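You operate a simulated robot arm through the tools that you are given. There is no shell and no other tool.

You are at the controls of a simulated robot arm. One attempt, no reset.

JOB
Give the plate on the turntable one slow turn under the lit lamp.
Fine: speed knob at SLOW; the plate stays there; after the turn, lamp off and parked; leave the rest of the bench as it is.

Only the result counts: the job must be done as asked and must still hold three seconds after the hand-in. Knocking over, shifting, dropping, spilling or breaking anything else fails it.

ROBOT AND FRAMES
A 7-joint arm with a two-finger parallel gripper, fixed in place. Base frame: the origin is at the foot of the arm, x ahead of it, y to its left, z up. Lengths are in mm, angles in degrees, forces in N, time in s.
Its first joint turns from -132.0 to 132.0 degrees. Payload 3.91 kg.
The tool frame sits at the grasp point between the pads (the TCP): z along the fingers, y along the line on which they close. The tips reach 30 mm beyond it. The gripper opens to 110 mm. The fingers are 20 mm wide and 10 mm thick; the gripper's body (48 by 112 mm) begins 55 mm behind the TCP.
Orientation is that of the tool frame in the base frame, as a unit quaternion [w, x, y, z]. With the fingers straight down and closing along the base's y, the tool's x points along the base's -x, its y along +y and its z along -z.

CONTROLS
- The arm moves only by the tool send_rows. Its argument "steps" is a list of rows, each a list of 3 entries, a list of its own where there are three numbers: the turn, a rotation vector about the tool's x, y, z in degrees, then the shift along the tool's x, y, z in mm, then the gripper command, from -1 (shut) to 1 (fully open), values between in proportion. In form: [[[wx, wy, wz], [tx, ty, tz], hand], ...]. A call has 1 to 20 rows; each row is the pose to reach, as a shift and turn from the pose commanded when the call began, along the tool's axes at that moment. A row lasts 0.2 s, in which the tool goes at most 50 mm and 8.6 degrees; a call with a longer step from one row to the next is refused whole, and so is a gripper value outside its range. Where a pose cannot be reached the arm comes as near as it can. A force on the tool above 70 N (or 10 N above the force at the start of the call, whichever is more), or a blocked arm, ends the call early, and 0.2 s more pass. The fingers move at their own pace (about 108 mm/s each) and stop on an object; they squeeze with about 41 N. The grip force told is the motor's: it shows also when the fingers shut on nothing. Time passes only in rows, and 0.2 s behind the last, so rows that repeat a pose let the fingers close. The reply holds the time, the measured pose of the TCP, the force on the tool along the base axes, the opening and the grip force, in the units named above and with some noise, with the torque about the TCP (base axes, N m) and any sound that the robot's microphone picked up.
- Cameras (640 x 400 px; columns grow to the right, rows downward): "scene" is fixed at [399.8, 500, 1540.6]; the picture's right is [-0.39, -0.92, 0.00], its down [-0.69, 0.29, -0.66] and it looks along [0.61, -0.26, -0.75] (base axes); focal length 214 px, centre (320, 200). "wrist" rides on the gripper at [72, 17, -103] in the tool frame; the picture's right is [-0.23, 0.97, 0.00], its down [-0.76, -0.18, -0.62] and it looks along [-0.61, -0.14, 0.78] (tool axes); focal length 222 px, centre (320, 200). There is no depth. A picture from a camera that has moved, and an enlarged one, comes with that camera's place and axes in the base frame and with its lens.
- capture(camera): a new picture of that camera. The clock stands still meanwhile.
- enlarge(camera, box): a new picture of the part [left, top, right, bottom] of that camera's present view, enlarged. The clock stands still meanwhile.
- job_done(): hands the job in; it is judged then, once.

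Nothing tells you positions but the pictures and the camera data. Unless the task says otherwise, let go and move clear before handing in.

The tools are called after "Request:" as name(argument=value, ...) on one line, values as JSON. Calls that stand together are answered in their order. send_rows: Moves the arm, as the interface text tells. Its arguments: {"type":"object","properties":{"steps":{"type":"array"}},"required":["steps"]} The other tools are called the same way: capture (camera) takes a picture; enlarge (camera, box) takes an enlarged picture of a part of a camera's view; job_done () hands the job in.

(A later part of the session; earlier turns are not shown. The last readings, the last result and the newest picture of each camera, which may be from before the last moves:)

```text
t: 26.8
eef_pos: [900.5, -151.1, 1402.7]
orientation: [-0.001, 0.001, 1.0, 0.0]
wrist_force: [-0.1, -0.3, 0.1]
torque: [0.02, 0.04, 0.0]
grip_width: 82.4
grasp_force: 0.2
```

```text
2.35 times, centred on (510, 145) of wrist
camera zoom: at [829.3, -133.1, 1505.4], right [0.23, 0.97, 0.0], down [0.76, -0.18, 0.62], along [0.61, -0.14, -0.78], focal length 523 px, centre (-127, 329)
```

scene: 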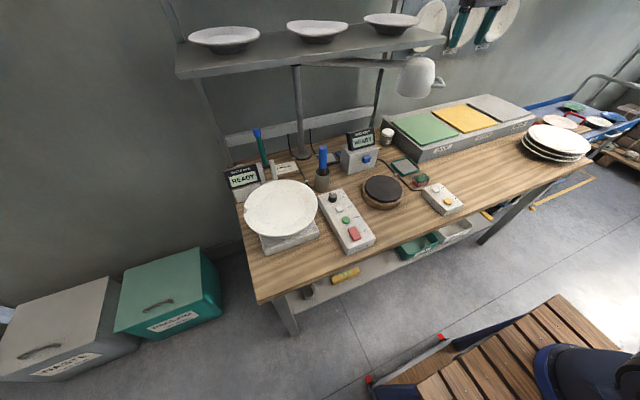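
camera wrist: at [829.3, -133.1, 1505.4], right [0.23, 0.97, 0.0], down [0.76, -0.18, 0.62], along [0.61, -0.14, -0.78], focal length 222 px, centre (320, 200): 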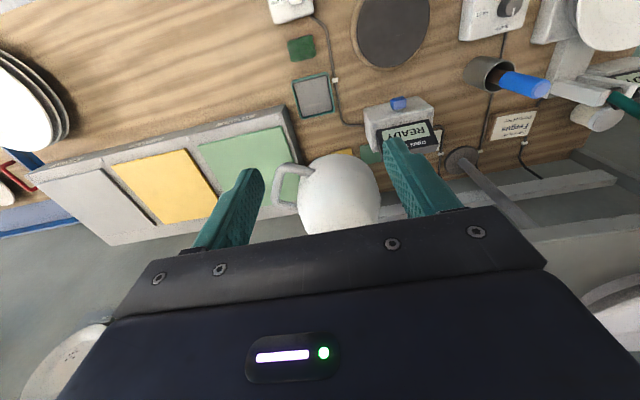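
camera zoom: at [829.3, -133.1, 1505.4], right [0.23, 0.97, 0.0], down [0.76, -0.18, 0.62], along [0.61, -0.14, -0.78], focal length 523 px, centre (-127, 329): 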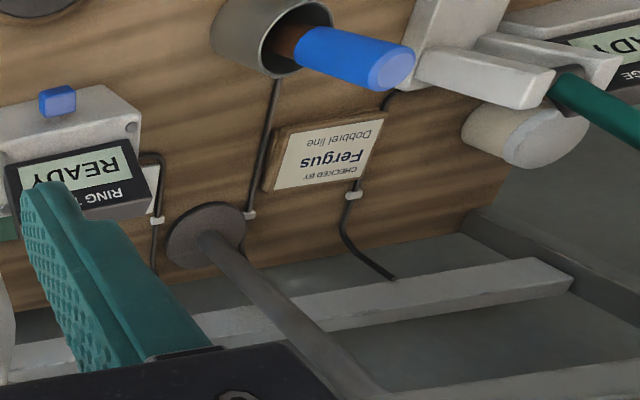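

The loop interior is about 52 × 32 mm and centred near (1011, -218). I plan to use the closed fingers as a pin inside the loop and swing the lamp on an arc about the post. First I'll line up above it with yaw 60° and tilt 30°.

Request:
send_rows(steps=[[[3.02, -1.74, -6.5], [0, -4, 0], 0], [[6.04, -3.5, -13], [-5, -8, 0], -0.5], [[9.07, -5.2, -19.5], [-12, -12, 5], -1], [[12.1, -7, -26], [-20, -17, 12], -1], [[15.1, -8.7, -32.6], [-30, -22, 24], -1], [[18.1, -10.5, -39], [-40, -27, 38], -1], [[21.2, -12.2, -45.6], [-50, -32, 52], -1], [[24.2, -14, -52.1], [-60, -37, 66], -1], [[27.2, -15.7, -58.6], [-67.5, -42, 80], -1], [[27.2, -15.7, -58.6], [-67.5, -42, 80], -1]])

Request:
capture(camera="wrist")

Request:
enlarge(camera="scene", box=[360, 0, 560, 130])

```text
t: 29.0
eef_pos: [968.6, -194.1, 1320.3]
orientation: [0.129, -0.483, 0.836, -0.225]
wrist_force: [-0.4, 0.5, -0.7]
torque: [0.0, 0.01, 0.01]
grip_width: 0.1
grasp_force: 38.0
```

```text
taken
camera wrist: at [874.4, -222.0, 1400.9], right [-0.62, 0.62, -0.49], down [0.24, 0.74, 0.63], along [0.75, 0.27, -0.61], focal length 222 px, centre (320, 200)
```

wrist: 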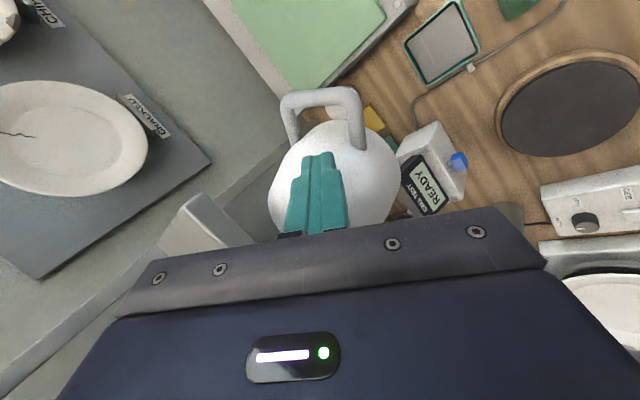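

```text
3.08 times, centred on (460, 65) of scene
camera zoom: at [399.8, 500.0, 1540.6], right [-0.39, -0.92, 0.0], down [-0.69, 0.29, -0.66], along [0.61, -0.26, -0.75], focal length 660 px, centre (-111, 615)
```

zoom: 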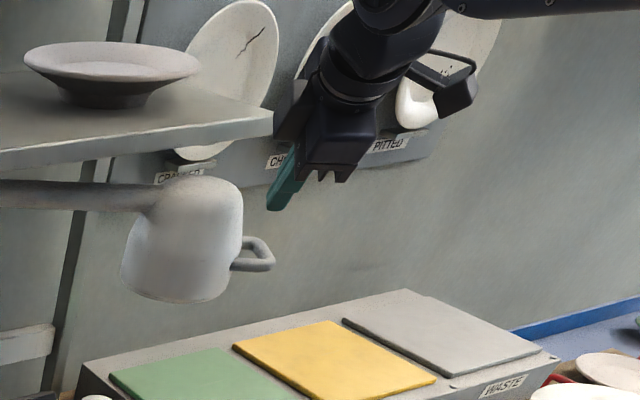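

Request:
enlarge(camera="wrist", box=[240, 70, 400, 180])

```text
3.64 times, centred on (320, 125) of wrist
camera zoom: at [874.4, -222.0, 1400.9], right [-0.62, 0.62, -0.49], down [0.24, 0.74, 0.63], along [0.75, 0.27, -0.61], focal length 808 px, centre (320, 473)
```

zoom: 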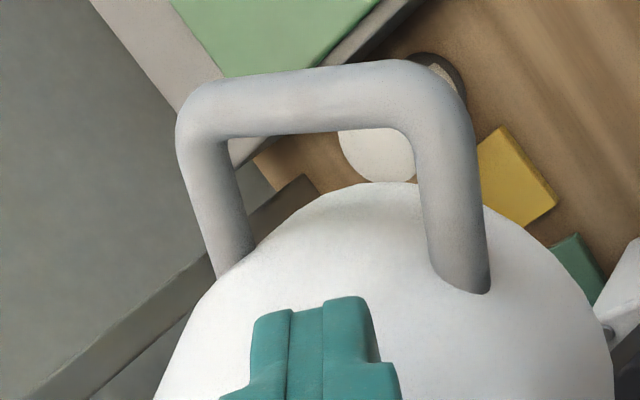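

Both views put the loop interior centre at about (1009, -221, 1230). I'll advance along the tool axis until the tips are just above the loop and check alignment.

Request:
send_rows(steps=[[[0, 0, 0], [1, 0.3, 15], -1], [[0, 0, 0], [2, 0.6, 30], -1], [[0, 0, 0], [3, 1, 48], -1], [[0, 0, 0], [3, 1, 48], -1]])

Request:
enlarge(camera="wrist", box=[220, 60, 420, 200])

Request:
enlarge(camera="scene", box=[380, 30, 480, 110])

```text
t: 30.0
eef_pos: [987.9, -209.1, 1279.3]
orientation: [0.129, -0.484, 0.836, -0.224]
wrist_force: [0.1, -0.4, -0.7]
torque: [0.02, -0.03, -0.01]
grip_width: 0.1
grasp_force: 37.2
```

```text
2.86 times, centred on (320, 130) of wrist
camera zoom: at [892.8, -237.3, 1358.5], right [-0.62, 0.62, -0.49], down [0.24, 0.74, 0.63], along [0.75, 0.27, -0.61], focal length 635 px, centre (320, 400)
```

zoom: 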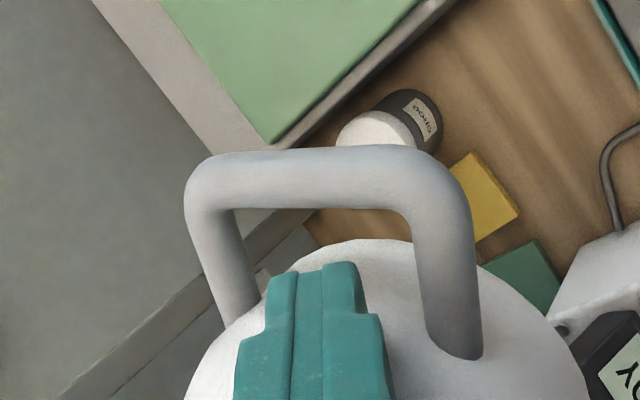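

```text
5.00 times, centred on (430, 70) of scene
camera zoom: at [399.8, 500.0, 1540.6], right [-0.39, -0.92, 0.0], down [-0.69, 0.29, -0.66], along [0.61, -0.26, -0.75], focal length 1072 px, centre (-230, 850)
```

zoom: 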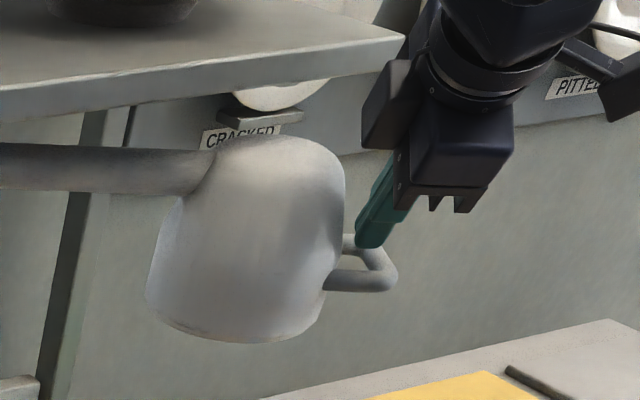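

The predicted tip point lies centred in the loop, so I'll insert.

Request:
send_rows(steps=[[[0, 0, 0], [0, -1, 10], -1], [[0, 0, 0], [0, -2, 20], -1], [[0, 0, 0], [0, -2, 30], -1], [[0, 0, 0], [0, -2, 40], -1], [[0, 0, 0], [0, -2, 48], -1], [[0, 0, 0], [0, -2, 48], -1]])

Request:
enlarge(camera="wrist", box=[220, 60, 420, 200])

Request:
enlarge(camera="scene", box=[380, 30, 480, 110])

```text
t: 31.4
eef_pos: [1007.1, -217.9, 1241.9]
orientation: [0.132, -0.482, 0.836, -0.225]
wrist_force: [-16.6, 2.0, 36.5]
torque: [1.37, -0.82, 0.69]
grip_width: 0.0
grasp_force: 37.5
```

```text
2.86 times, centred on (320, 130) of wrist
camera zoom: at [912.5, -246.8, 1321.9], right [-0.61, 0.62, -0.49], down [0.24, 0.74, 0.63], along [0.75, 0.27, -0.6], focal length 635 px, centre (320, 400)
```

zoom: 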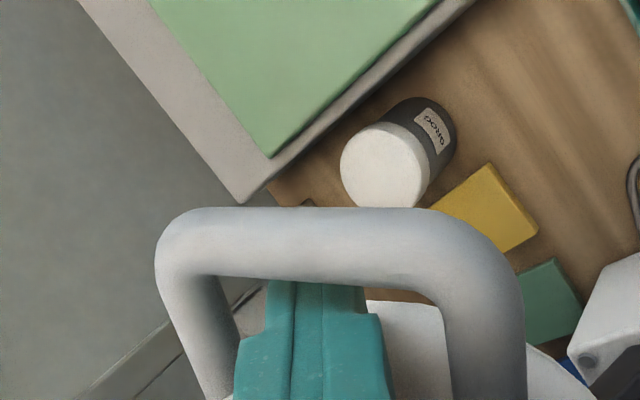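

```text
5.00 times, centred on (430, 70) of scene
camera zoom: at [399.8, 500.0, 1540.6], right [-0.39, -0.92, 0.0], down [-0.69, 0.29, -0.66], along [0.61, -0.26, -0.75], focal length 1072 px, centre (-230, 850)
```

zoom: 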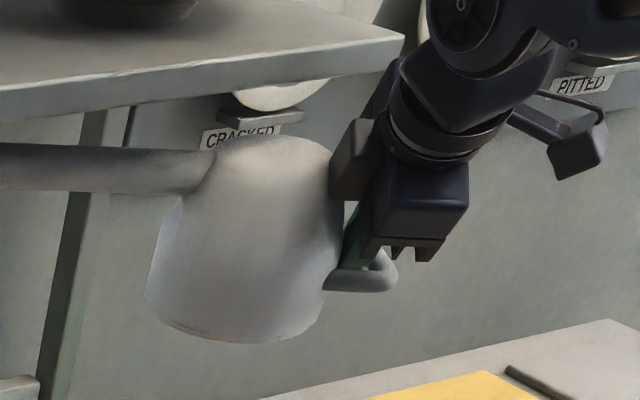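

The tips are through the loop but touching something end-on, at about 39 N. I'll ease back, shift slightly toward the near and outer side, and re-seat.

Request:
send_rows(steps=[[[0, 0, 0], [0, 0, -8], -1], [[0, 0, 0], [2.5, 5, -8], -1], [[0, 0, 0], [2.5, 5, -8], -1]])

Request:
enlarge(camera="wrist", box=[220, 60, 420, 200])

```text
t: 32.2
eef_pos: [1000.8, -216.7, 1240.5]
orientation: [0.128, -0.483, 0.837, -0.224]
wrist_force: [1.2, 0.3, 0.5]
torque: [0.01, -0.05, -0.03]
grip_width: 0.0
grasp_force: 37.2
```

```text
2.86 times, centred on (320, 130) of wrist
camera zoom: at [906.6, -245.6, 1320.5], right [-0.62, 0.62, -0.49], down [0.25, 0.74, 0.63], along [0.75, 0.27, -0.61], focal length 635 px, centre (320, 400)
```

zoom: 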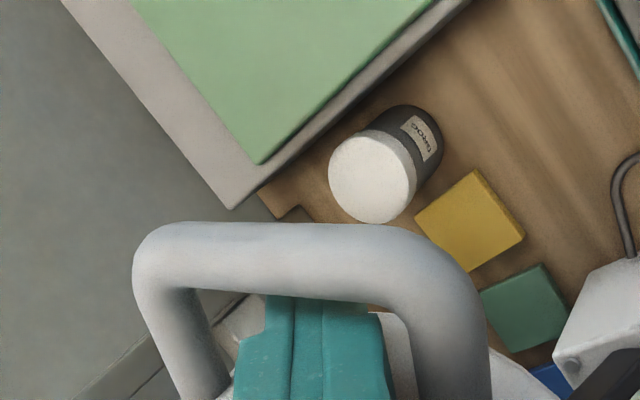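

Request:
send_rows(steps=[[[0, 0, 0], [0, 0, 3], -1], [[0, 0, 0], [0, 0, 6], -1], [[0, 0, 0], [0, 0, 9], -1], [[0, 0, 0], [0, 0, 9], -1]])

Request:
enlarge(camera="scene", box=[400, 50, 460, 100])

```text
t: 33.2
eef_pos: [1002.9, -219.3, 1238.5]
orientation: [0.131, -0.482, 0.836, -0.226]
wrist_force: [-21.6, 12.9, 33.0]
torque: [0.88, -1.38, 1.11]
grip_width: 0.0
grasp_force: 37.8
```

```text
8.00 times, centred on (430, 75) of scene
camera zoom: at [399.8, 500.0, 1540.6], right [-0.39, -0.92, 0.0], down [-0.69, 0.29, -0.66], along [0.61, -0.26, -0.75], focal length 1716 px, centre (-560, 1200)
```

zoom: 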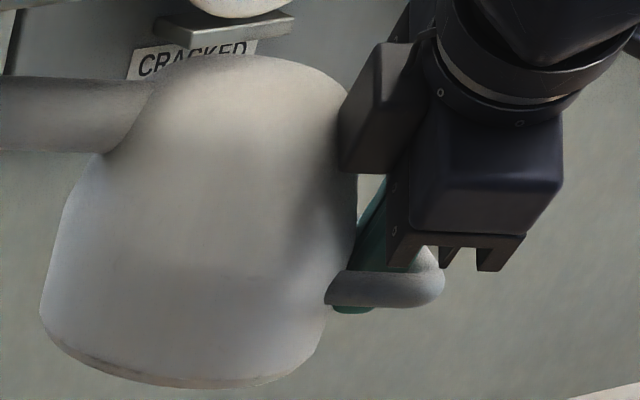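

The off-axis torque shows the gripper body touching the lamp dome, not the fingertips. I'll ease off and lean the wrist about 12° outward so the fingers can seat deeper.

Request:
send_rows(steps=[[[0, 0, 0], [0, 0, -9], -1], [[0, -6, 0], [2, 0, -9], -1], [[0, -12, 0], [4, 0, -9], -1], [[0, -12, 0], [4, 0, -9], -1]])

Request:
enlarge(camera="wrist", box=[220, 60, 420, 200])

Request:
enlarge(camera="scene", box=[400, 50, 460, 100])

```text
t: 34.2
eef_pos: [1001.2, -219.2, 1239.6]
orientation: [0.216, -0.504, 0.818, -0.172]
wrist_force: [38.1, 29.5, -4.9]
torque: [-6.35, 7.05, -9.41]
grip_width: 0.0
grasp_force: 38.1
```

```text
2.86 times, centred on (320, 130) of wrist
camera zoom: at [903.9, -269.5, 1305.1], right [-0.64, 0.63, -0.44], down [0.11, 0.65, 0.75], along [0.76, 0.43, -0.48], focal length 635 px, centre (320, 400)
```

zoom: 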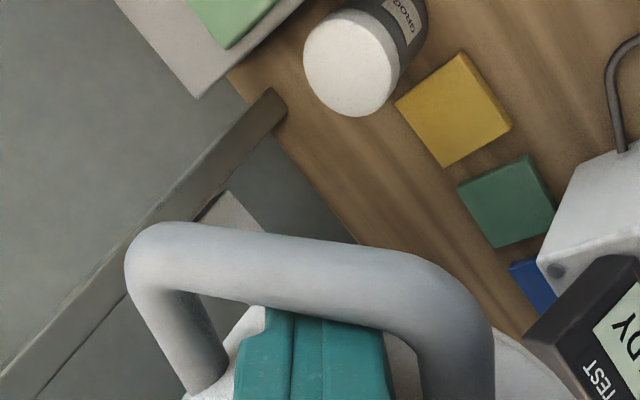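

```text
8.00 times, centred on (430, 75) of scene
camera zoom: at [399.8, 500.0, 1540.6], right [-0.39, -0.92, 0.0], down [-0.69, 0.29, -0.66], along [0.61, -0.26, -0.75], focal length 1716 px, centre (-560, 1200)
```

zoom: 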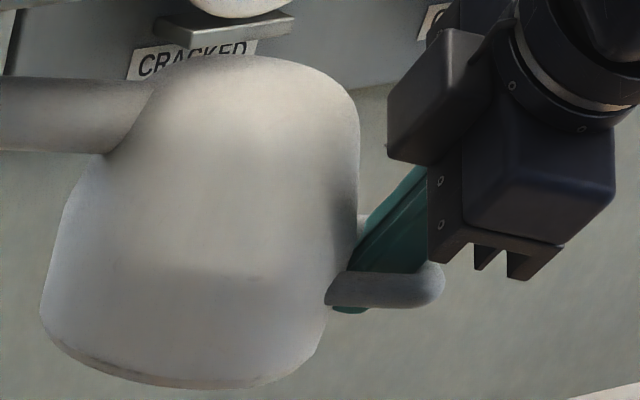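

The fingers are wedged between the outer bar and the head, so I'll reduce the lean and shift inward.

Request:
send_rows(steps=[[[0, 3, 0], [-1.5, 0, -2], -1], [[0, 6, 0], [-3, 0, -4], -1], [[0, 6, 0], [-3, 0, -4], -1]])

```text
t: 35.0
eef_pos: [997.5, -219.3, 1248.3]
orientation: [0.174, -0.492, 0.829, -0.201]
wrist_force: [6.0, 9.3, 6.8]
torque: [0.19, -0.22, 0.18]
grip_width: 0.0
grasp_force: 37.8
```

Request:
send_rows(steps=[[[0, 0, 0], [-1.5, 0, 3], -1], [[0, 0, 0], [-1.5, 0, 6], -1], [[0, 0, 0], [-1.5, 0, 9], -1], [[0, 0, 0], [-1.5, 0, 11], -1], [[0, 0, 0], [-1.5, 0, 11], -1]])

Request:
enlarge(camera="scene", box=[400, 50, 460, 100])

Request:
enlarge(camera="wrist", box=[220, 60, 420, 200])

```text
t: 36.2
eef_pos: [1003.3, -218.1, 1237.1]
orientation: [0.173, -0.494, 0.829, -0.198]
wrist_force: [-0.7, -1.6, -0.5]
torque: [-0.04, 0.04, -0.02]
grip_width: 0.0
grasp_force: 37.7
```

```text
8.00 times, centred on (430, 75) of scene
camera zoom: at [399.8, 500.0, 1540.6], right [-0.39, -0.92, 0.0], down [-0.69, 0.29, -0.66], along [0.61, -0.26, -0.75], focal length 1716 px, centre (-560, 1200)
```

zoom: 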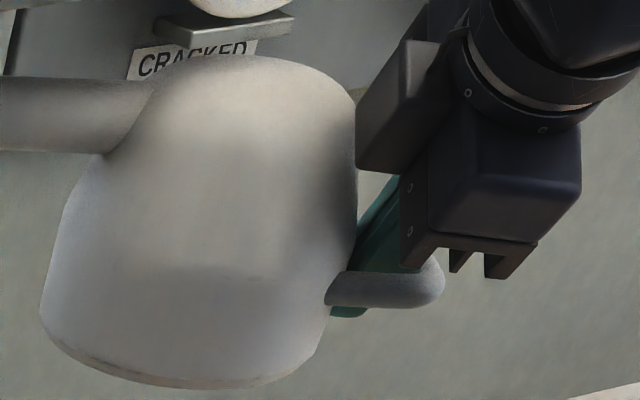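

```text
2.86 times, centred on (320, 130) of wrist
camera zoom: at [908.3, -258.1, 1310.0], right [-0.63, 0.62, -0.47], down [0.18, 0.7, 0.69], along [0.76, 0.35, -0.55], focal length 635 px, centre (320, 400)
```

zoom: 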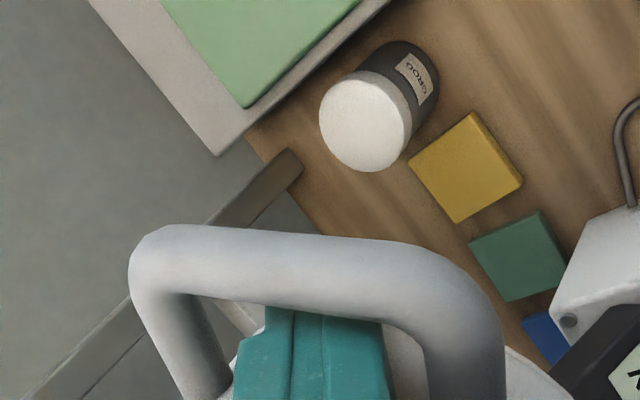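

The fingers are seated in the loop with no load. I'll try a small swing of about 6° around the post and see whether the lamp follows.

Request:
send_rows(steps=[[[0.09, 0.5, 0.86], [-0.3, 7.8, -4.5], -1], [[0.18, 1.0, 1.72], [-0.88, 15.5, -8.9], -1], [[0.27, 1.5, 2.6], [-1.6, 23.3, -13.3], -1], [[0.36, 2.0, 3.45], [-2.4, 31.1, -17.75], -1], [[0.45, 2.5, 4.3], [-3.4, 38.9, -22.1], -1], [[0.55, 3.0, 5.2], [-4.5, 46.6, -26.5], -1], [[0.55, 3.0, 5.2], [-4.5, 46.6, -26.5], -1]])

Request:
enlarge(camera="scene", box=[260, 30, 460, 170])

Request:
enlarge(camera="wrist", box=[220, 60, 420, 200])

```text
t: 37.8
eef_pos: [956.9, -188.4, 1237.1]
orientation: [0.163, -0.451, 0.853, -0.208]
wrist_force: [5.7, 7.8, 4.8]
torque: [0.05, 0.07, -0.12]
grip_width: 0.0
grasp_force: 37.9
```

```text
2.86 times, centred on (360, 100) of scene
camera zoom: at [399.8, 500.0, 1540.6], right [-0.39, -0.92, 0.0], down [-0.69, 0.29, -0.66], along [0.61, -0.26, -0.75], focal length 613 px, centre (206, 486)
```

zoom: 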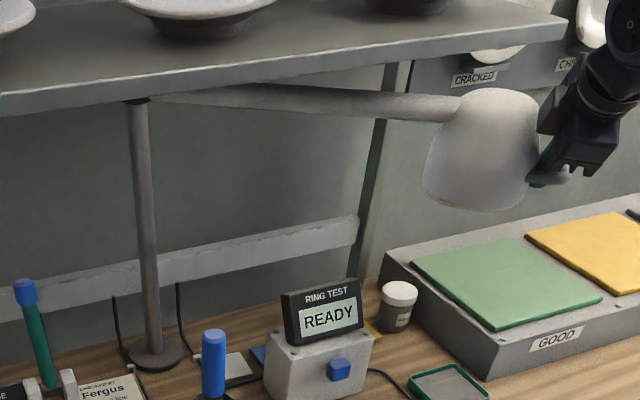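

```text
2.86 times, centred on (320, 130) of wrist
camera zoom: at [857.8, -217.5, 1310.3], right [-0.56, 0.69, -0.47], down [0.25, 0.68, 0.69], along [0.79, 0.27, -0.55], focal length 635 px, centre (320, 400)
```

zoom: 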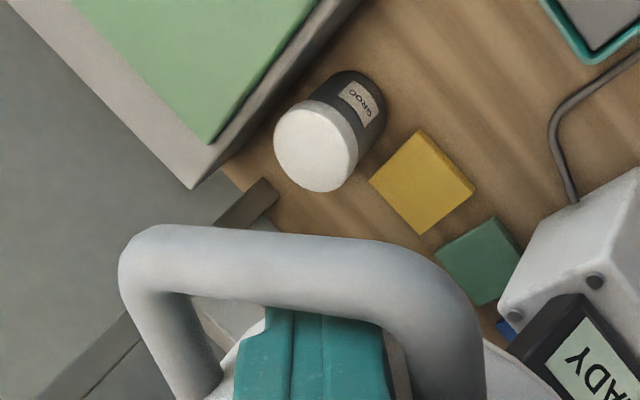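

The lamp follows at about 11 N. I'll continue along the arc for another 25° while reducing the forward tilt.

Request:
send_rows(steps=[[[-0.99, 0.62, 1.08], [-0.62, 9.7, -5.8], -1], [[-1.97, 1.21, 2.18], [-1.48, 19.4, -11.5], -1], [[-2.96, 1.79, 3.29], [-2.57, 29.0, -17.1], -1], [[-3.95, 2.34, 4.41], [-3.9, 38.6, -22.8], -1], [[-4.94, 2.88, 5.54], [-5.47, 48.2, -28.3], -1], [[-5.92, 3.39, 6.68], [-7.28, 57.7, -33.9], -1], [[-6.91, 3.88, 7.84], [-9.32, 67.2, -39.3], -1], [[-7.9, 4.36, 9.0], [-11.6, 76.6, -44.8], -1], [[-8.88, 4.81, 10.18], [-14.1, 86.0, -50.2], -1], [[-9.87, 5.24, 11.38], [-16.9, 95.4, -55.5], -1], [[-10.86, 5.65, 12.58], [-19.9, 104.7, -60.8], -1], [[-11.84, 6.04, 13.79], [-23.1, 114.0, -66.1], -1], [[-12.83, 6.41, 15.02], [-26.6, 123.2, -71.3], -1], [[-13.82, 6.76, 16.26], [-30.3, 132.4, -76.5], -1], [[-14.8, 7.09, 17.51], [-34.2, 141.5, -81.6], -1], [[-15.79, 7.4, 18.78], [-38.4, 150.7, -86.7], -1], [[-16.78, 7.68, 20.05], [-42.8, 159.7, -91.7], -1], [[-17.77, 7.95, 21.34], [-47.5, 168.6, -96.7], -1], [[-18.75, 8.2, 22.64], [-52.4, 177.5, -101.6], -1], [[-19.74, 8.42, 23.95], [-57.4, 186.4, -106.4], -1]])

Request:
capture(camera="scene")

Request:
capture(camera="wrist")

```text
t: 40.9
eef_pos: [845.5, -74.5, 1237.5]
orientation: [0.085, -0.327, 0.936, -0.102]
wrist_force: [24.4, 16.0, -8.4]
torque: [0.02, -0.28, -0.34]
grip_width: 0.0
grasp_force: 37.7
stopped in row 15: the force on the tool passed its limit at 72 N (the readings are from after the stop); the commanded pose is now the measured one
```

```text
taken
```

scene: 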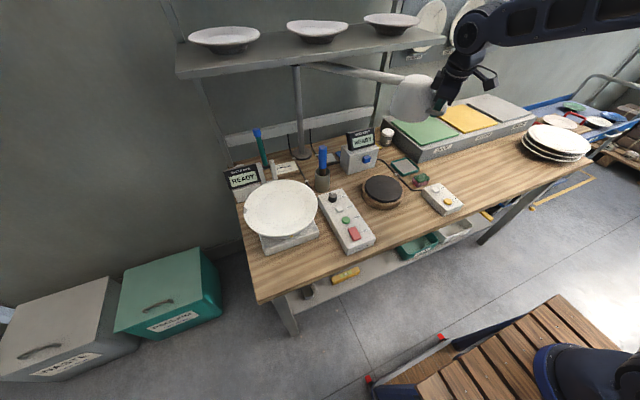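

```text
taken
camera wrist: at [756.6, -92.7, 1326.0], right [-0.4, 0.89, -0.22], down [0.55, 0.43, 0.72], along [0.73, 0.17, -0.66], focal length 222 px, centre (320, 200)
```

wrist: 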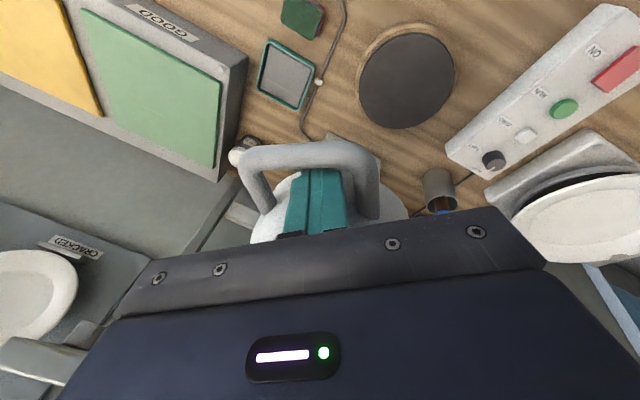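

The swing stopped because the fingers press radially on the outer bar, so the true pivot is slightly off my estimate. I'll move inward and check.

Request:
send_rows(steps=[[[0, 0, 0], [-2, 0, 0], -1], [[0, 0, 0], [-4, 0, 0], -1], [[0, 0, 0], [-4, 0, 0], -1]])

Request:
enlarge(camera="wrist", box=[220, 100, 420, 240])

Request:
enlarge(camera="scene", box=[260, 30, 480, 170])

```text
t: 41.7
eef_pos: [846.8, -75.2, 1239.6]
orientation: [0.083, -0.325, 0.936, -0.103]
wrist_force: [-3.3, -1.8, 0.0]
torque: [-0.07, 0.02, 0.0]
grip_width: 0.0
grasp_force: 38.0
```

```text
2.86 times, centred on (320, 170) of wrist
camera zoom: at [757.8, -92.9, 1328.3], right [-0.4, 0.89, -0.22], down [0.56, 0.43, 0.71], along [0.73, 0.16, -0.67], focal length 635 px, centre (320, 286)
```

zoom: 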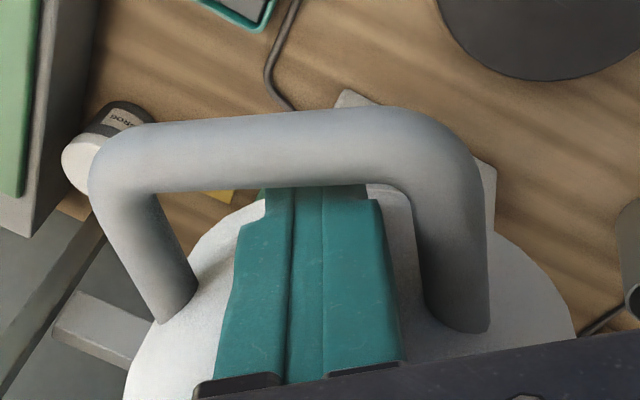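

```text
2.86 times, centred on (370, 100) of scene
camera zoom: at [399.8, 500.0, 1540.6], right [-0.39, -0.92, 0.0], down [-0.69, 0.29, -0.66], along [0.61, -0.26, -0.75], focal length 613 px, centre (177, 486)
```

zoom: 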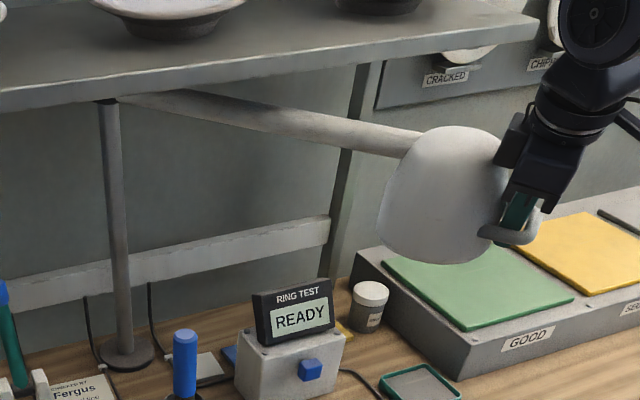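

The load is released, and the refined pivot is about (1261, 219) with a pin radius of about 508. I'm continuing along the corrected arc.

Request:
send_rows(steps=[[[-0.59, 0.3, 1.2], [-0.8, 10.9, -2.8], -1], [[-1.18, 0.59, 2.42], [-1.9, 21.7, -5.5], -1], [[-1.77, 0.86, 3.63], [-3.2, 32.4, -8.2], -1], [[-2.36, 1.12, 4.85], [-4.7, 43.1, -10.8], -1], [[-2.95, 1.36, 6.07], [-6.4, 53.6, -13.4], -1], [[-3.54, 1.58, 7.29], [-8.4, 64.2, -16], -1], [[-4.13, 1.8, 8.52], [-10.6, 74.8, -18.5], -1], [[-4.72, 1.99, 9.75], [-13.1, 85.2, -21], -1], [[-5.31, 2.18, 10.99], [-15.8, 95.6, -23.5], -1], [[-5.9, 2.35, 12.23], [-18.7, 105.9, -25.9], -1], [[-6.49, 2.5, 13.47], [-21.9, 116.2, -28.3], -1], [[-7.08, 2.64, 14.72], [-25.2, 126.4, -30.6], -1], [[-7.67, 2.76, 15.97], [-28.9, 136.5, -32.9], -1], [[-8.26, 2.87, 17.23], [-32.7, 146.6, -35.2], -1], [[-8.85, 2.96, 18.49], [-36.8, 156.6, -37.5], -1], [[-9.44, 3.04, 19.75], [-41.1, 166.6, -39.7], -1], [[-10.03, 3.11, 21.02], [-45.7, 176.5, -41.8], -1], [[-10.62, 3.16, 22.29], [-50.4, 186.3, -44], -1], [[-11.21, 3.19, 23.56], [-55.5, 196.1, -46], -1], [[-11.8, 3.21, 24.84], [-60.7, 205.8, -48.1], -1]])

Request:
capture(camera="scene")

Request:
capture(camera="wrist")

```text
t: 45.9
eef_pos: [758.7, 129.2, 1240.3]
orientation: [0.043, -0.123, 0.992, 0.004]
wrist_force: [-56.0, -12.4, -17.4]
torque: [-0.56, 1.85, 0.03]
grip_width: 0.3
grasp_force: 37.4
```

```text
taken
```

scene: 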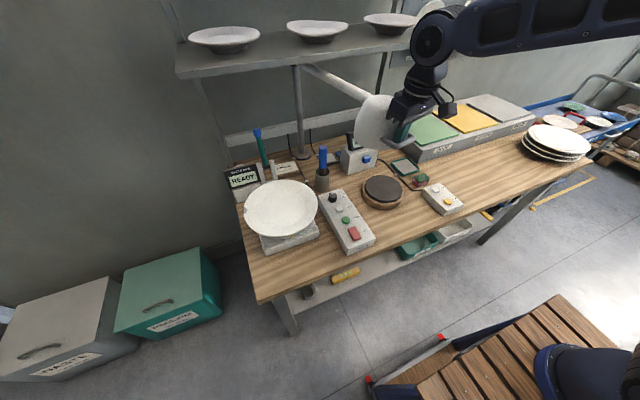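

```text
taken
camera wrist: at [676.4, 126.2, 1337.2], right [-0.02, 1.0, 0.02], down [0.73, 0.0, 0.69], along [0.69, 0.02, -0.73], focal length 222 px, centre (320, 200)
```

wrist: 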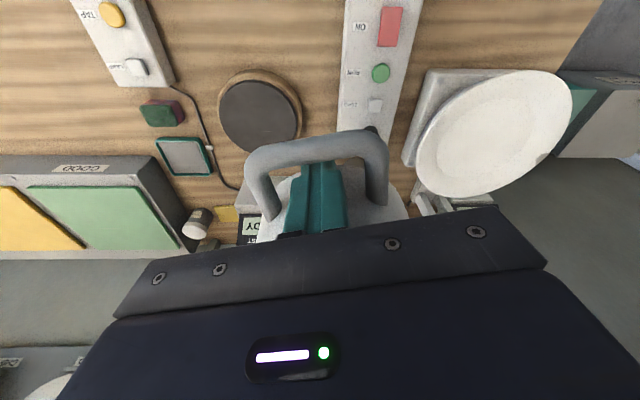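

Request:
send_rows(steps=[[[0, 0, 0], [2, 0, 0], -1], [[0, 0, 0], [4, 0, 0], -1], [[0, 0, 0], [4, 0, 0], -1]])

Request:
enlarge(camera="wrist", box=[220, 100, 420, 240])

Request:
enlarge(camera="scene", box=[260, 30, 480, 170])

```text
t: 46.7
eef_pos: [758.6, 126.1, 1243.6]
orientation: [0.046, -0.121, 0.992, 0.005]
wrist_force: [0.0, -0.2, -0.8]
torque: [-0.02, -0.02, -0.02]
grip_width: 0.0
grasp_force: 38.4
```

```text
2.86 times, centred on (320, 170) of wrist
camera zoom: at [675.4, 124.6, 1337.5], right [-0.01, 1.0, 0.02], down [0.72, 0.0, 0.69], along [0.69, 0.02, -0.72], focal length 635 px, centre (320, 286)
```

zoom: 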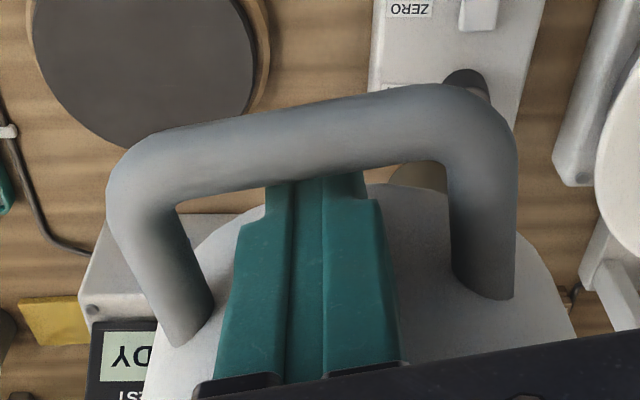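

```text
2.86 times, centred on (370, 100) of scene
camera zoom: at [399.8, 500.0, 1540.6], right [-0.39, -0.92, 0.0], down [-0.69, 0.29, -0.66], along [0.61, -0.26, -0.75], focal length 613 px, centre (177, 486)
```

zoom: 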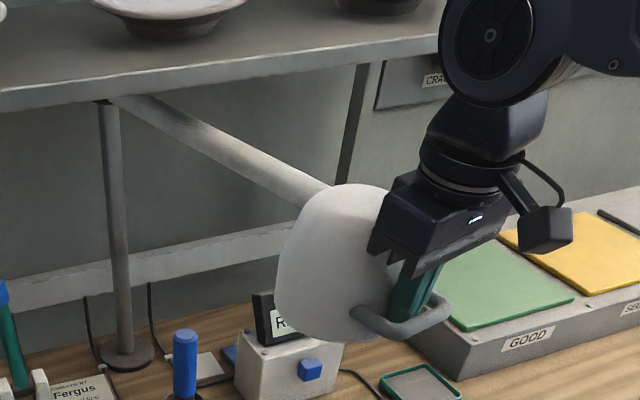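

Three loop fixes agree on the pivot at about (1244, 209). The plate centre is near (880, 442), so the lamp should end at about 147°, and it is at 189.6° now. I'm continuing the arc.

Request:
send_rows(steps=[[[0.12, 0, 1.25], [-0.8, 9.1, 0.1], -1], [[0.23, 0, 2.49], [-1.7, 18.1, 0.1], -1], [[0.35, 0, 3.74], [-2.8, 27.1, 0.2], -1], [[0.46, 0, 4.98], [-4, 36.1, 0.4], -1], [[0.58, 0, 6.23], [-5.4, 45, 0.5], -1], [[0.69, 0, 7.48], [-7, 53.8, 0.6], -1], [[0.81, 0, 8.72], [-8.7, 62.7, 0.8], -1], [[0.92, 0, 9.97], [-10.6, 71.5, 0.9], -1], [[1.04, 0, 11.2], [-12.6, 80.2, 1.1], -1], [[1.16, 0, 12.5], [-14.8, 88.9, 1.3], -1], [[1.27, 0, 13.7], [-17.1, 97.6, 1.5], -1], [[1.39, 0, 14.95], [-19.7, 106.2, 1.7], -1], [[1.5, 0, 16.2], [-22.3, 114.8, 2], -1], [[1.62, 0, 17.4], [-25.1, 123.3, 2.2], -1], [[1.73, 0, 18.7], [-28.1, 131.8, 2.5], -1], [[1.85, 0, 19.9], [-31.3, 140.2, 2.8], -1], [[1.97, 0, 21.2], [-34.6, 148.6, 3], -1], [[2.08, 0, 22.4], [-38, 157, 3.3], -1], [[2.2, 0, 23.7], [-41.6, 165.3, 3.7], -1], [[2.3, 0, 24.9], [-45.4, 173.6, 4], -1]])

Request:
capture(camera="scene")

Request:
capture(camera="wrist")

```text
t: 50.2
eef_pos: [752.4, 274.7, 1239.0]
orientation: [0.042, 0.052, 0.998, -0.004]
wrist_force: [-17.3, 1.0, 1.9]
torque: [0.11, 0.49, -0.02]
grip_width: 0.0
grasp_force: 37.3
stopped in row 17: the force on the tool passed its limit at 71 N (the readings are from after the stop); the commanded pose is now the measured one
```

```text
taken
```

scene: 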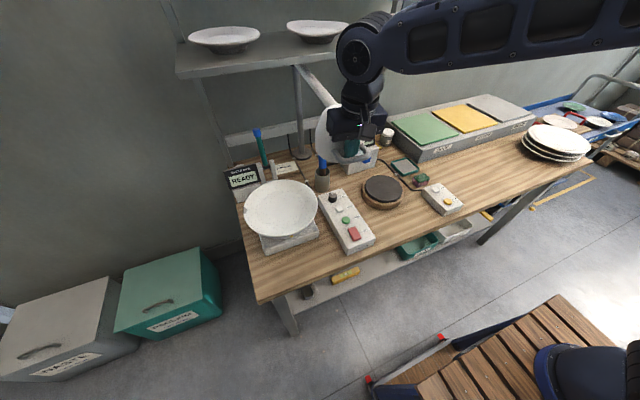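

```text
taken
camera wrist: at [672.1, 300.4, 1336.0], right [0.33, 0.94, 0.02], down [0.68, -0.25, 0.69], along [0.65, -0.21, -0.73], focal length 222 px, centre (320, 200)
```

wrist: 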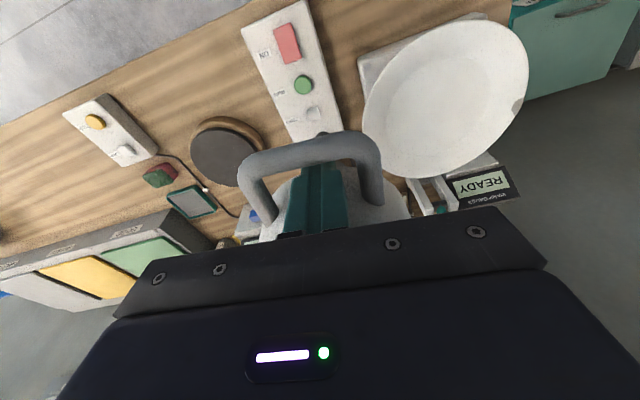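

Request:
send_rows(steps=[[[0, 0, 0], [2, 0, 0], -1], [[0, 0, 0], [3, 0, 0], -1], [[0, 0, 0], [3, 0, 0], -1]])

Request:
enlarge(camera="wrist", box=[220, 100, 420, 240])

Request:
enlarge(camera="scene", box=[260, 60, 440, 200])

```text
t: 51.0
eef_pos: [750.0, 274.1, 1239.5]
orientation: [0.043, 0.054, 0.998, -0.004]
wrist_force: [-0.2, -0.2, 0.0]
torque: [0.02, 0.0, 0.01]
grip_width: 0.1
grasp_force: 37.0
```

```text
2.86 times, centred on (320, 170) of wrist
camera zoom: at [670.9, 300.3, 1335.2], right [0.33, 0.94, 0.02], down [0.68, -0.25, 0.69], along [0.65, -0.21, -0.73], focal length 635 px, centre (320, 286)
```

zoom: 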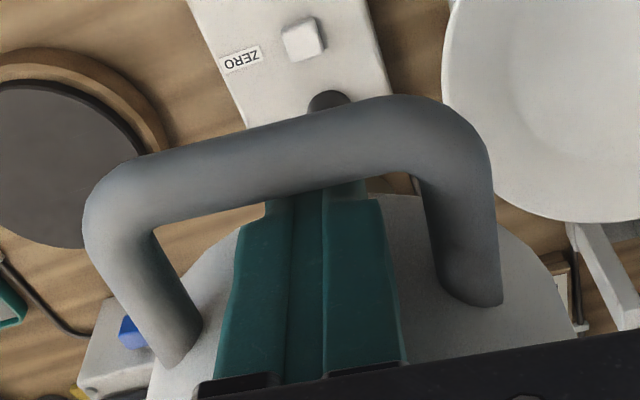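

```text
2.86 times, centred on (350, 130) of scene
camera zoom: at [399.8, 500.0, 1540.6], right [-0.39, -0.92, 0.0], down [-0.69, 0.29, -0.66], along [0.61, -0.26, -0.75], focal length 613 px, centre (234, 400)
```

zoom: 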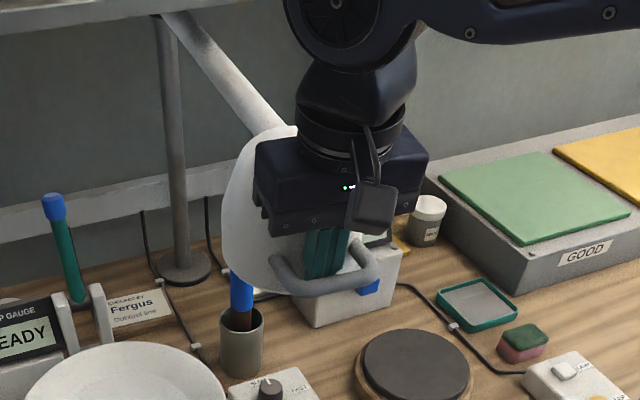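

The measured pin positions all fit a pivot at (1273, 232) with radius 525, which puts the plate exactly at the head's radius at θ ≈ 152°. I'll do the remaining 23.5°.

Request:
send_rows(steps=[[[0.09, 0, 1.09], [0.2, 10.9, -0.1], -1], [[0.19, 0, 2.19], [0.1, 21.7, -0.1], -1], [[0.28, 0, 3.28], [-0.1, 32.5, -0.1], -1], [[0.38, 0, 4.37], [-0.6, 43.3, -0.1], -1], [[0.47, 0, 5.47], [-1.3, 54, -0.1], -1], [[0.56, 0, 6.56], [-2.2, 64.7, -0.1], -1], [[0.66, 0, 7.65], [-3.3, 75.4, 0], -1], [[0.75, 0, 8.74], [-4.7, 86, 0.1], -1], [[0.85, 0, 9.84], [-6.2, 96.6, 0.2], -1], [[0.94, 0, 10.93], [-8, 107.1, 0.3], -1], [[1.03, 0, 12.02], [-10, 117.6, 0.4], -1], [[1.13, 0, 13.1], [-12.2, 128, 0.6], -1], [[1.22, 0, 14.2], [-14.6, 138.5, 0.8], -1], [[1.32, 0, 15.3], [-17.3, 148.9, 1], -1], [[1.41, 0, 16.4], [-20.1, 159.2, 1.2], -1], [[1.5, 0, 17.5], [-23.2, 169.5, 1.4], -1], [[1.6, 0, 18.6], [-26.5, 179.8, 1.7], -1], [[1.69, 0, 19.7], [-30, 190, 2], -1], [[1.79, 0, 20.8], [-33.8, 200.2, 2.3], -1], [[1.88, 0, 21.9], [-37.7, 210.4, 2.6], -1]])

Request:
capture(camera="scene")

Request:
capture(camera="wrist")

```text
t: 55.2
eef_pos: [809.7, 478.1, 1238.8]
orientation: [0.042, 0.243, 0.969, -0.012]
wrist_force: [4.2, -2.4, 8.0]
torque: [0.08, 0.0, -0.06]
grip_width: 0.1
grasp_force: 38.1
```

```text
taken
```

scene: 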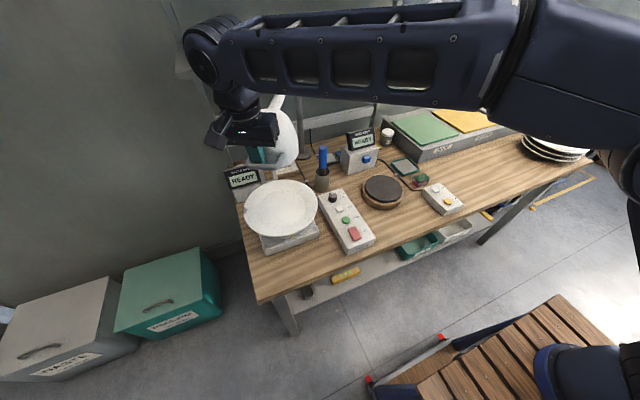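

```text
taken
camera wrist: at [745.3, 531.7, 1335.8], right [0.66, 0.75, 0.02], down [0.54, -0.49, 0.69], along [0.53, -0.44, -0.73], focal length 222 px, centre (320, 200)
```

wrist: 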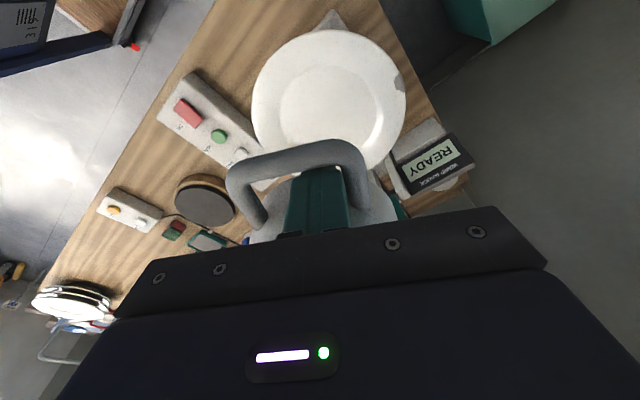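

The lamp head is now directly over the plate at about (880, 441), with the plate at about (882, 442). I'll withdraw the fingers from the loop along the tool axis.

Request:
send_rows(steps=[[[0, 0, 0], [0, 0, -8], -1], [[0, 0, 0], [0, 0, -16], -1], [[0, 0, 0], [0, 0, -24], -1], [[0, 0, 0], [0, 0, -34], -1], [[0, 0, 0], [0, 0, -46], -1], [[0, 0, 0], [0, 0, -60], -1], [[0, 0, 0], [2, 0, -80], -1], [[0, 0, 0], [10, 0, -100], -1], [[0, 0, 0], [30, 0, -120], -1], [[0, 0, 0], [60, 0, -130], -1], [[0, 0, 0], [60, 0, -130], -1]])

Request:
capture(camera="wrist")

Request:
capture(camera="scene")

```text
t: 57.6
eef_pos: [749.0, 511.1, 1362.0]
orientation: [0.041, 0.243, 0.969, -0.012]
wrist_force: [-0.1, 1.1, -0.2]
torque: [0.0, 0.0, 0.01]
grip_width: 0.0
grasp_force: 37.8
```

```text
taken
camera wrist: at [685.3, 565.5, 1458.6], right [0.66, 0.75, 0.02], down [0.54, -0.49, 0.69], along [0.53, -0.44, -0.73], focal length 222 px, centre (320, 200)
```

wrist: 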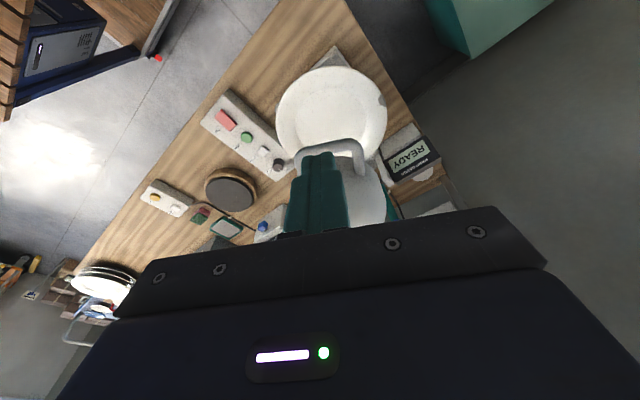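

```text
taken
```

scene: 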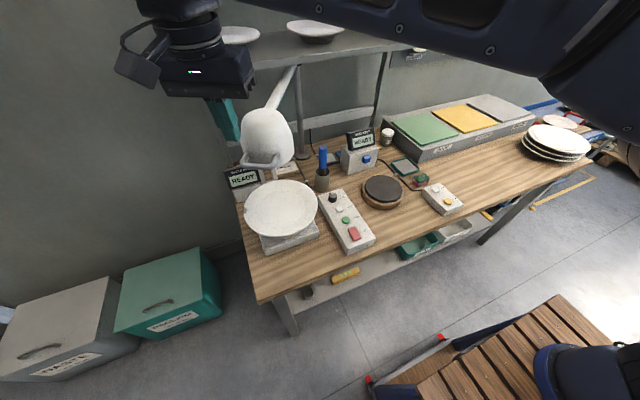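

The lamp stays in place over the plate. Next I'll travel to the LAMP button box near (777, -172).

Request:
send_rows(steps=[[[-0.1, 0.3, -1.7], [-15.5, -36.7, 6], -1], [[-0.2, 0.6, -3.3], [-31, -73.5, 15], -1], [[-0.25, 0.8, -5], [-46.6, -110.2, 26], -1], [[-0.3, 1.1, -6.6], [-62.2, -147, 38], -1], [[-0.4, 1.4, -8.3], [-77.7, -183.7, 50], -1], [[-0.5, 1.7, -9.9], [-93.2, -220.5, 62], -1], [[-0.6, 2, -11.6], [-108.8, -257.2, 74], -1], [[-0.7, 2.2, -13.2], [-124.3, -294, 86], -1], [[-0.75, 2.5, -14.9], [-139.9, -330.7, 98], -1], [[-0.8, 2.8, -16.5], [-155.4, -367.5, 110], -1], [[-0.9, 3.1, -18.2], [-171, -404.2, 121], -1], [[-1, 3.4, -19.8], [-186.5, -441, 132], -1], [[-1.1, 3.6, -21.5], [-202, -477.7, 143], -1], [[-1.2, 3.9, -23.1], [-217.6, -514.5, 154], -1], [[-1.25, 4.2, -24.8], [-233.1, -551.2, 165], -1], [[-1.3, 4.5, -26.4], [-248.7, -588, 176], -1], [[-1.4, 4.75, -28.1], [-264.2, -624.7, 187.3], -1], [[-1.4, 4.75, -28.1], [-264.2, -624.7, 187.3], -1]])

Request:
capture(camera="wrist")

Request:
capture(camera="scene")

```text
t: 61.4
eef_pos: [703.1, -169.3, 1201.3]
orientation: [0.001, 0.0, 1.0, 0.0]
wrist_force: [-0.3, -0.5, -0.5]
torque: [0.0, 0.04, 0.01]
grip_width: 0.1
grasp_force: 38.0
```

```text
taken
camera wrist: at [629.4, -151.2, 1303.8], right [0.23, 0.97, 0.0], down [0.76, -0.18, 0.62], along [0.61, -0.14, -0.78], focal length 222 px, centre (320, 200)
```

wrist: 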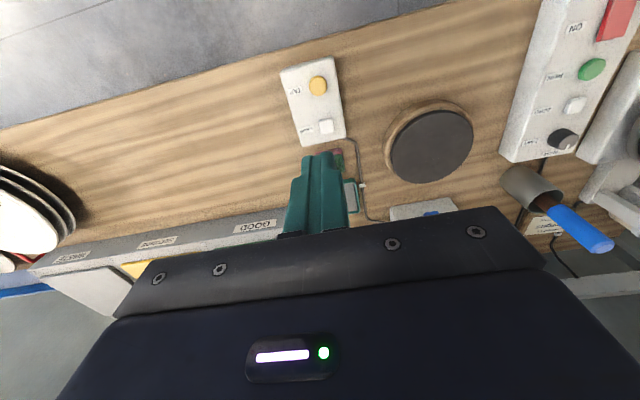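

```text
taken
```

scene: 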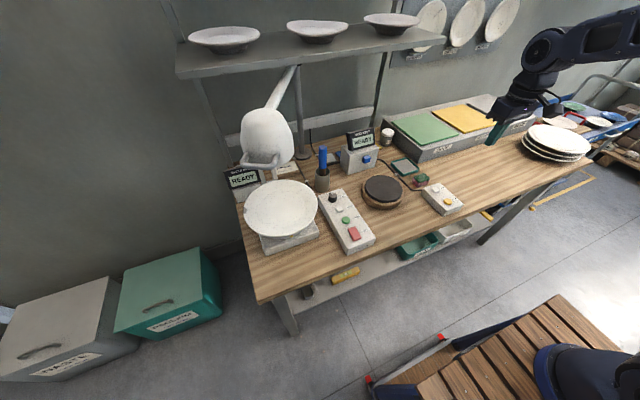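

Request:
send_rows(steps=[[[0, 0, 0], [-20, -1, 40], -1], [[0, 0, 0], [-40, -2, 80], -1], [[0, 0, 0], [-60, -3, 120], -1], [[0, 0, 0], [-75, -3.7, 160], -1], [[0, 0, 0], [-75, -3.7, 195], -1], [[0, 0, 0], [-75, -3.7, 216], -1], [[0, 0, 0], [-75, -3.7, 216], -1]])

Request:
capture(camera="wrist")

Request:
enlarge(camera="scene", box=[400, 150, 490, 220])

```text
t: 63.0
eef_pos: [776.1, -174.5, 987.3]
orientation: [0.001, 0.0, 1.0, 0.0]
wrist_force: [1.5, 0.2, 1.0]
torque: [0.01, 0.01, 0.03]
grip_width: 0.0
grasp_force: 37.3
```

```text
taken
camera wrist: at [703.3, -157.2, 1090.1], right [0.23, 0.97, 0.0], down [0.76, -0.18, 0.62], along [0.61, -0.14, -0.78], focal length 222 px, centre (320, 200)
```

wrist: 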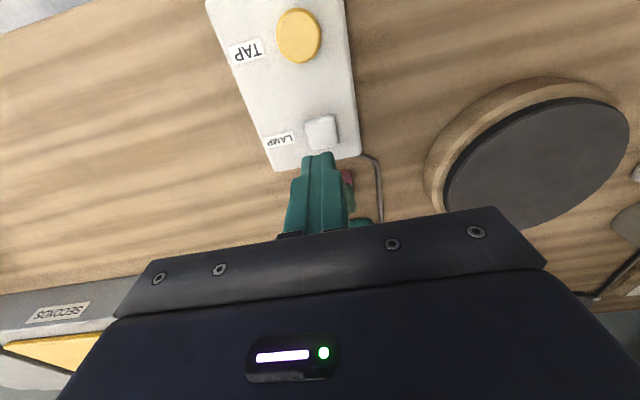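

```text
5.71 times, centred on (445, 185) of scene
camera zoom: at [399.8, 500.0, 1540.6], right [-0.39, -0.92, 0.0], down [-0.69, 0.29, -0.66], along [0.61, -0.26, -0.75], focal length 1226 px, centre (-394, 286)
```

zoom: 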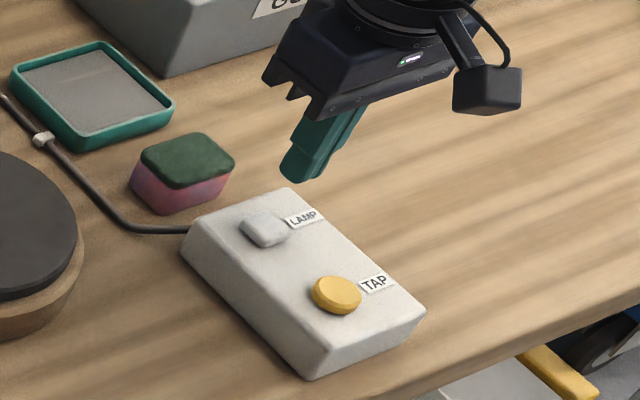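

The fingertips are just above the LAMP button. I'll descend in small steps, watching the force.

Request:
send_rows(steps=[[[0, 0, 0], [-3, 1, 10], -1], [[0, 0, 0], [-3, 1, 20], -1], [[0, 0, 0], [-3, 1, 30], -1], [[0, 0, 0], [-3, 1, 38], -1], [[0, 0, 0], [-3, 1, 38], -1]])

Request:
enlarge(camera="scene", box=[410, 160, 480, 215])

Request:
enlarge(camera="wrist", box=[240, 80, 400, 200])

```text
t: 64.2
eef_pos: [780.0, -172.7, 948.5]
orientation: [0.001, -0.001, 1.0, 0.0]
wrist_force: [0.0, 0.5, -0.5]
torque: [0.0, 0.01, -0.02]
grip_width: 0.0
grasp_force: 37.6
```

```text
7.27 times, centred on (445, 188) of scene
camera zoom: at [399.8, 500.0, 1540.6], right [-0.39, -0.92, 0.0], down [-0.69, 0.29, -0.66], along [0.61, -0.26, -0.75], focal length 1560 px, centre (-589, 291)
```

zoom: 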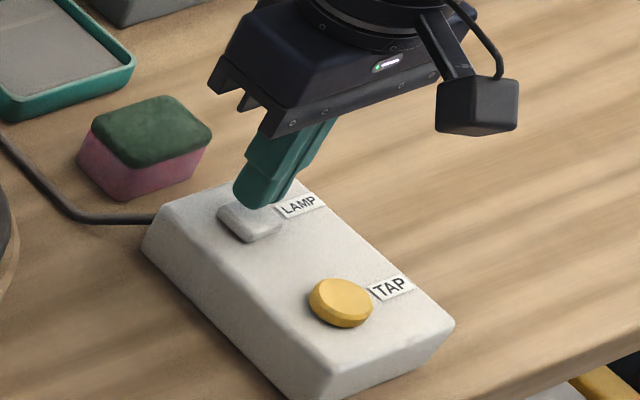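

```text
3.33 times, centred on (320, 140) of wrist
camera zoom: at [706.6, -155.2, 1050.8], right [0.23, 0.97, 0.0], down [0.76, -0.18, 0.62], along [0.61, -0.14, -0.78], focal length 740 px, centre (320, 400)
```

zoom: 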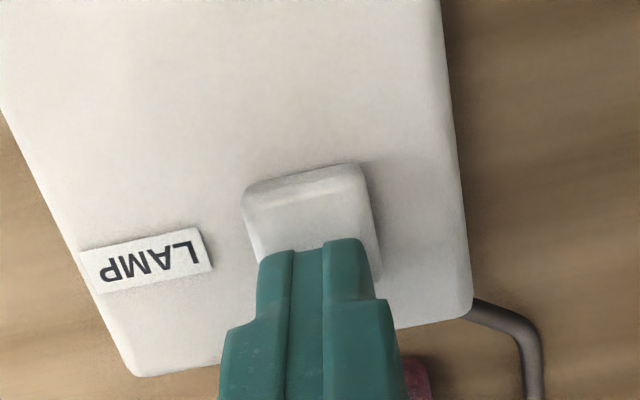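

Request:
send_rows(steps=[[[0, 0, 0], [2.5, 0, 4], -1], [[0, 0, 0], [2.5, 0, 8], -1], [[0, 0, 0], [2.5, 0, 12], -1]])

Request:
capture(camera="scene")

```text
t: 65.0
eef_pos: [776.4, -173.2, 936.2]
orientation: [0.001, -0.001, 1.0, 0.001]
wrist_force: [1.7, 1.4, 5.5]
torque: [0.1, -0.01, -0.05]
grip_width: 0.0
grasp_force: 37.6
heard: click
```

```text
taken
```

scene: 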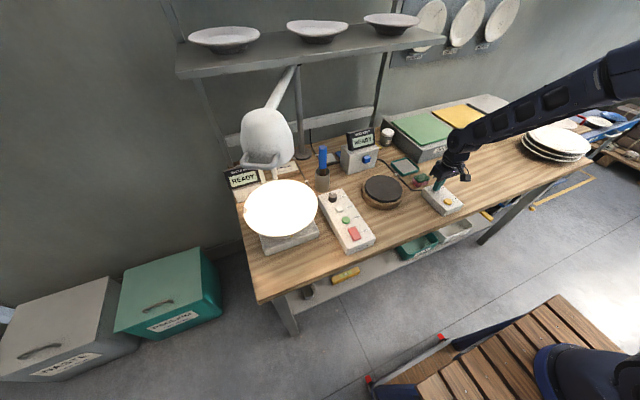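

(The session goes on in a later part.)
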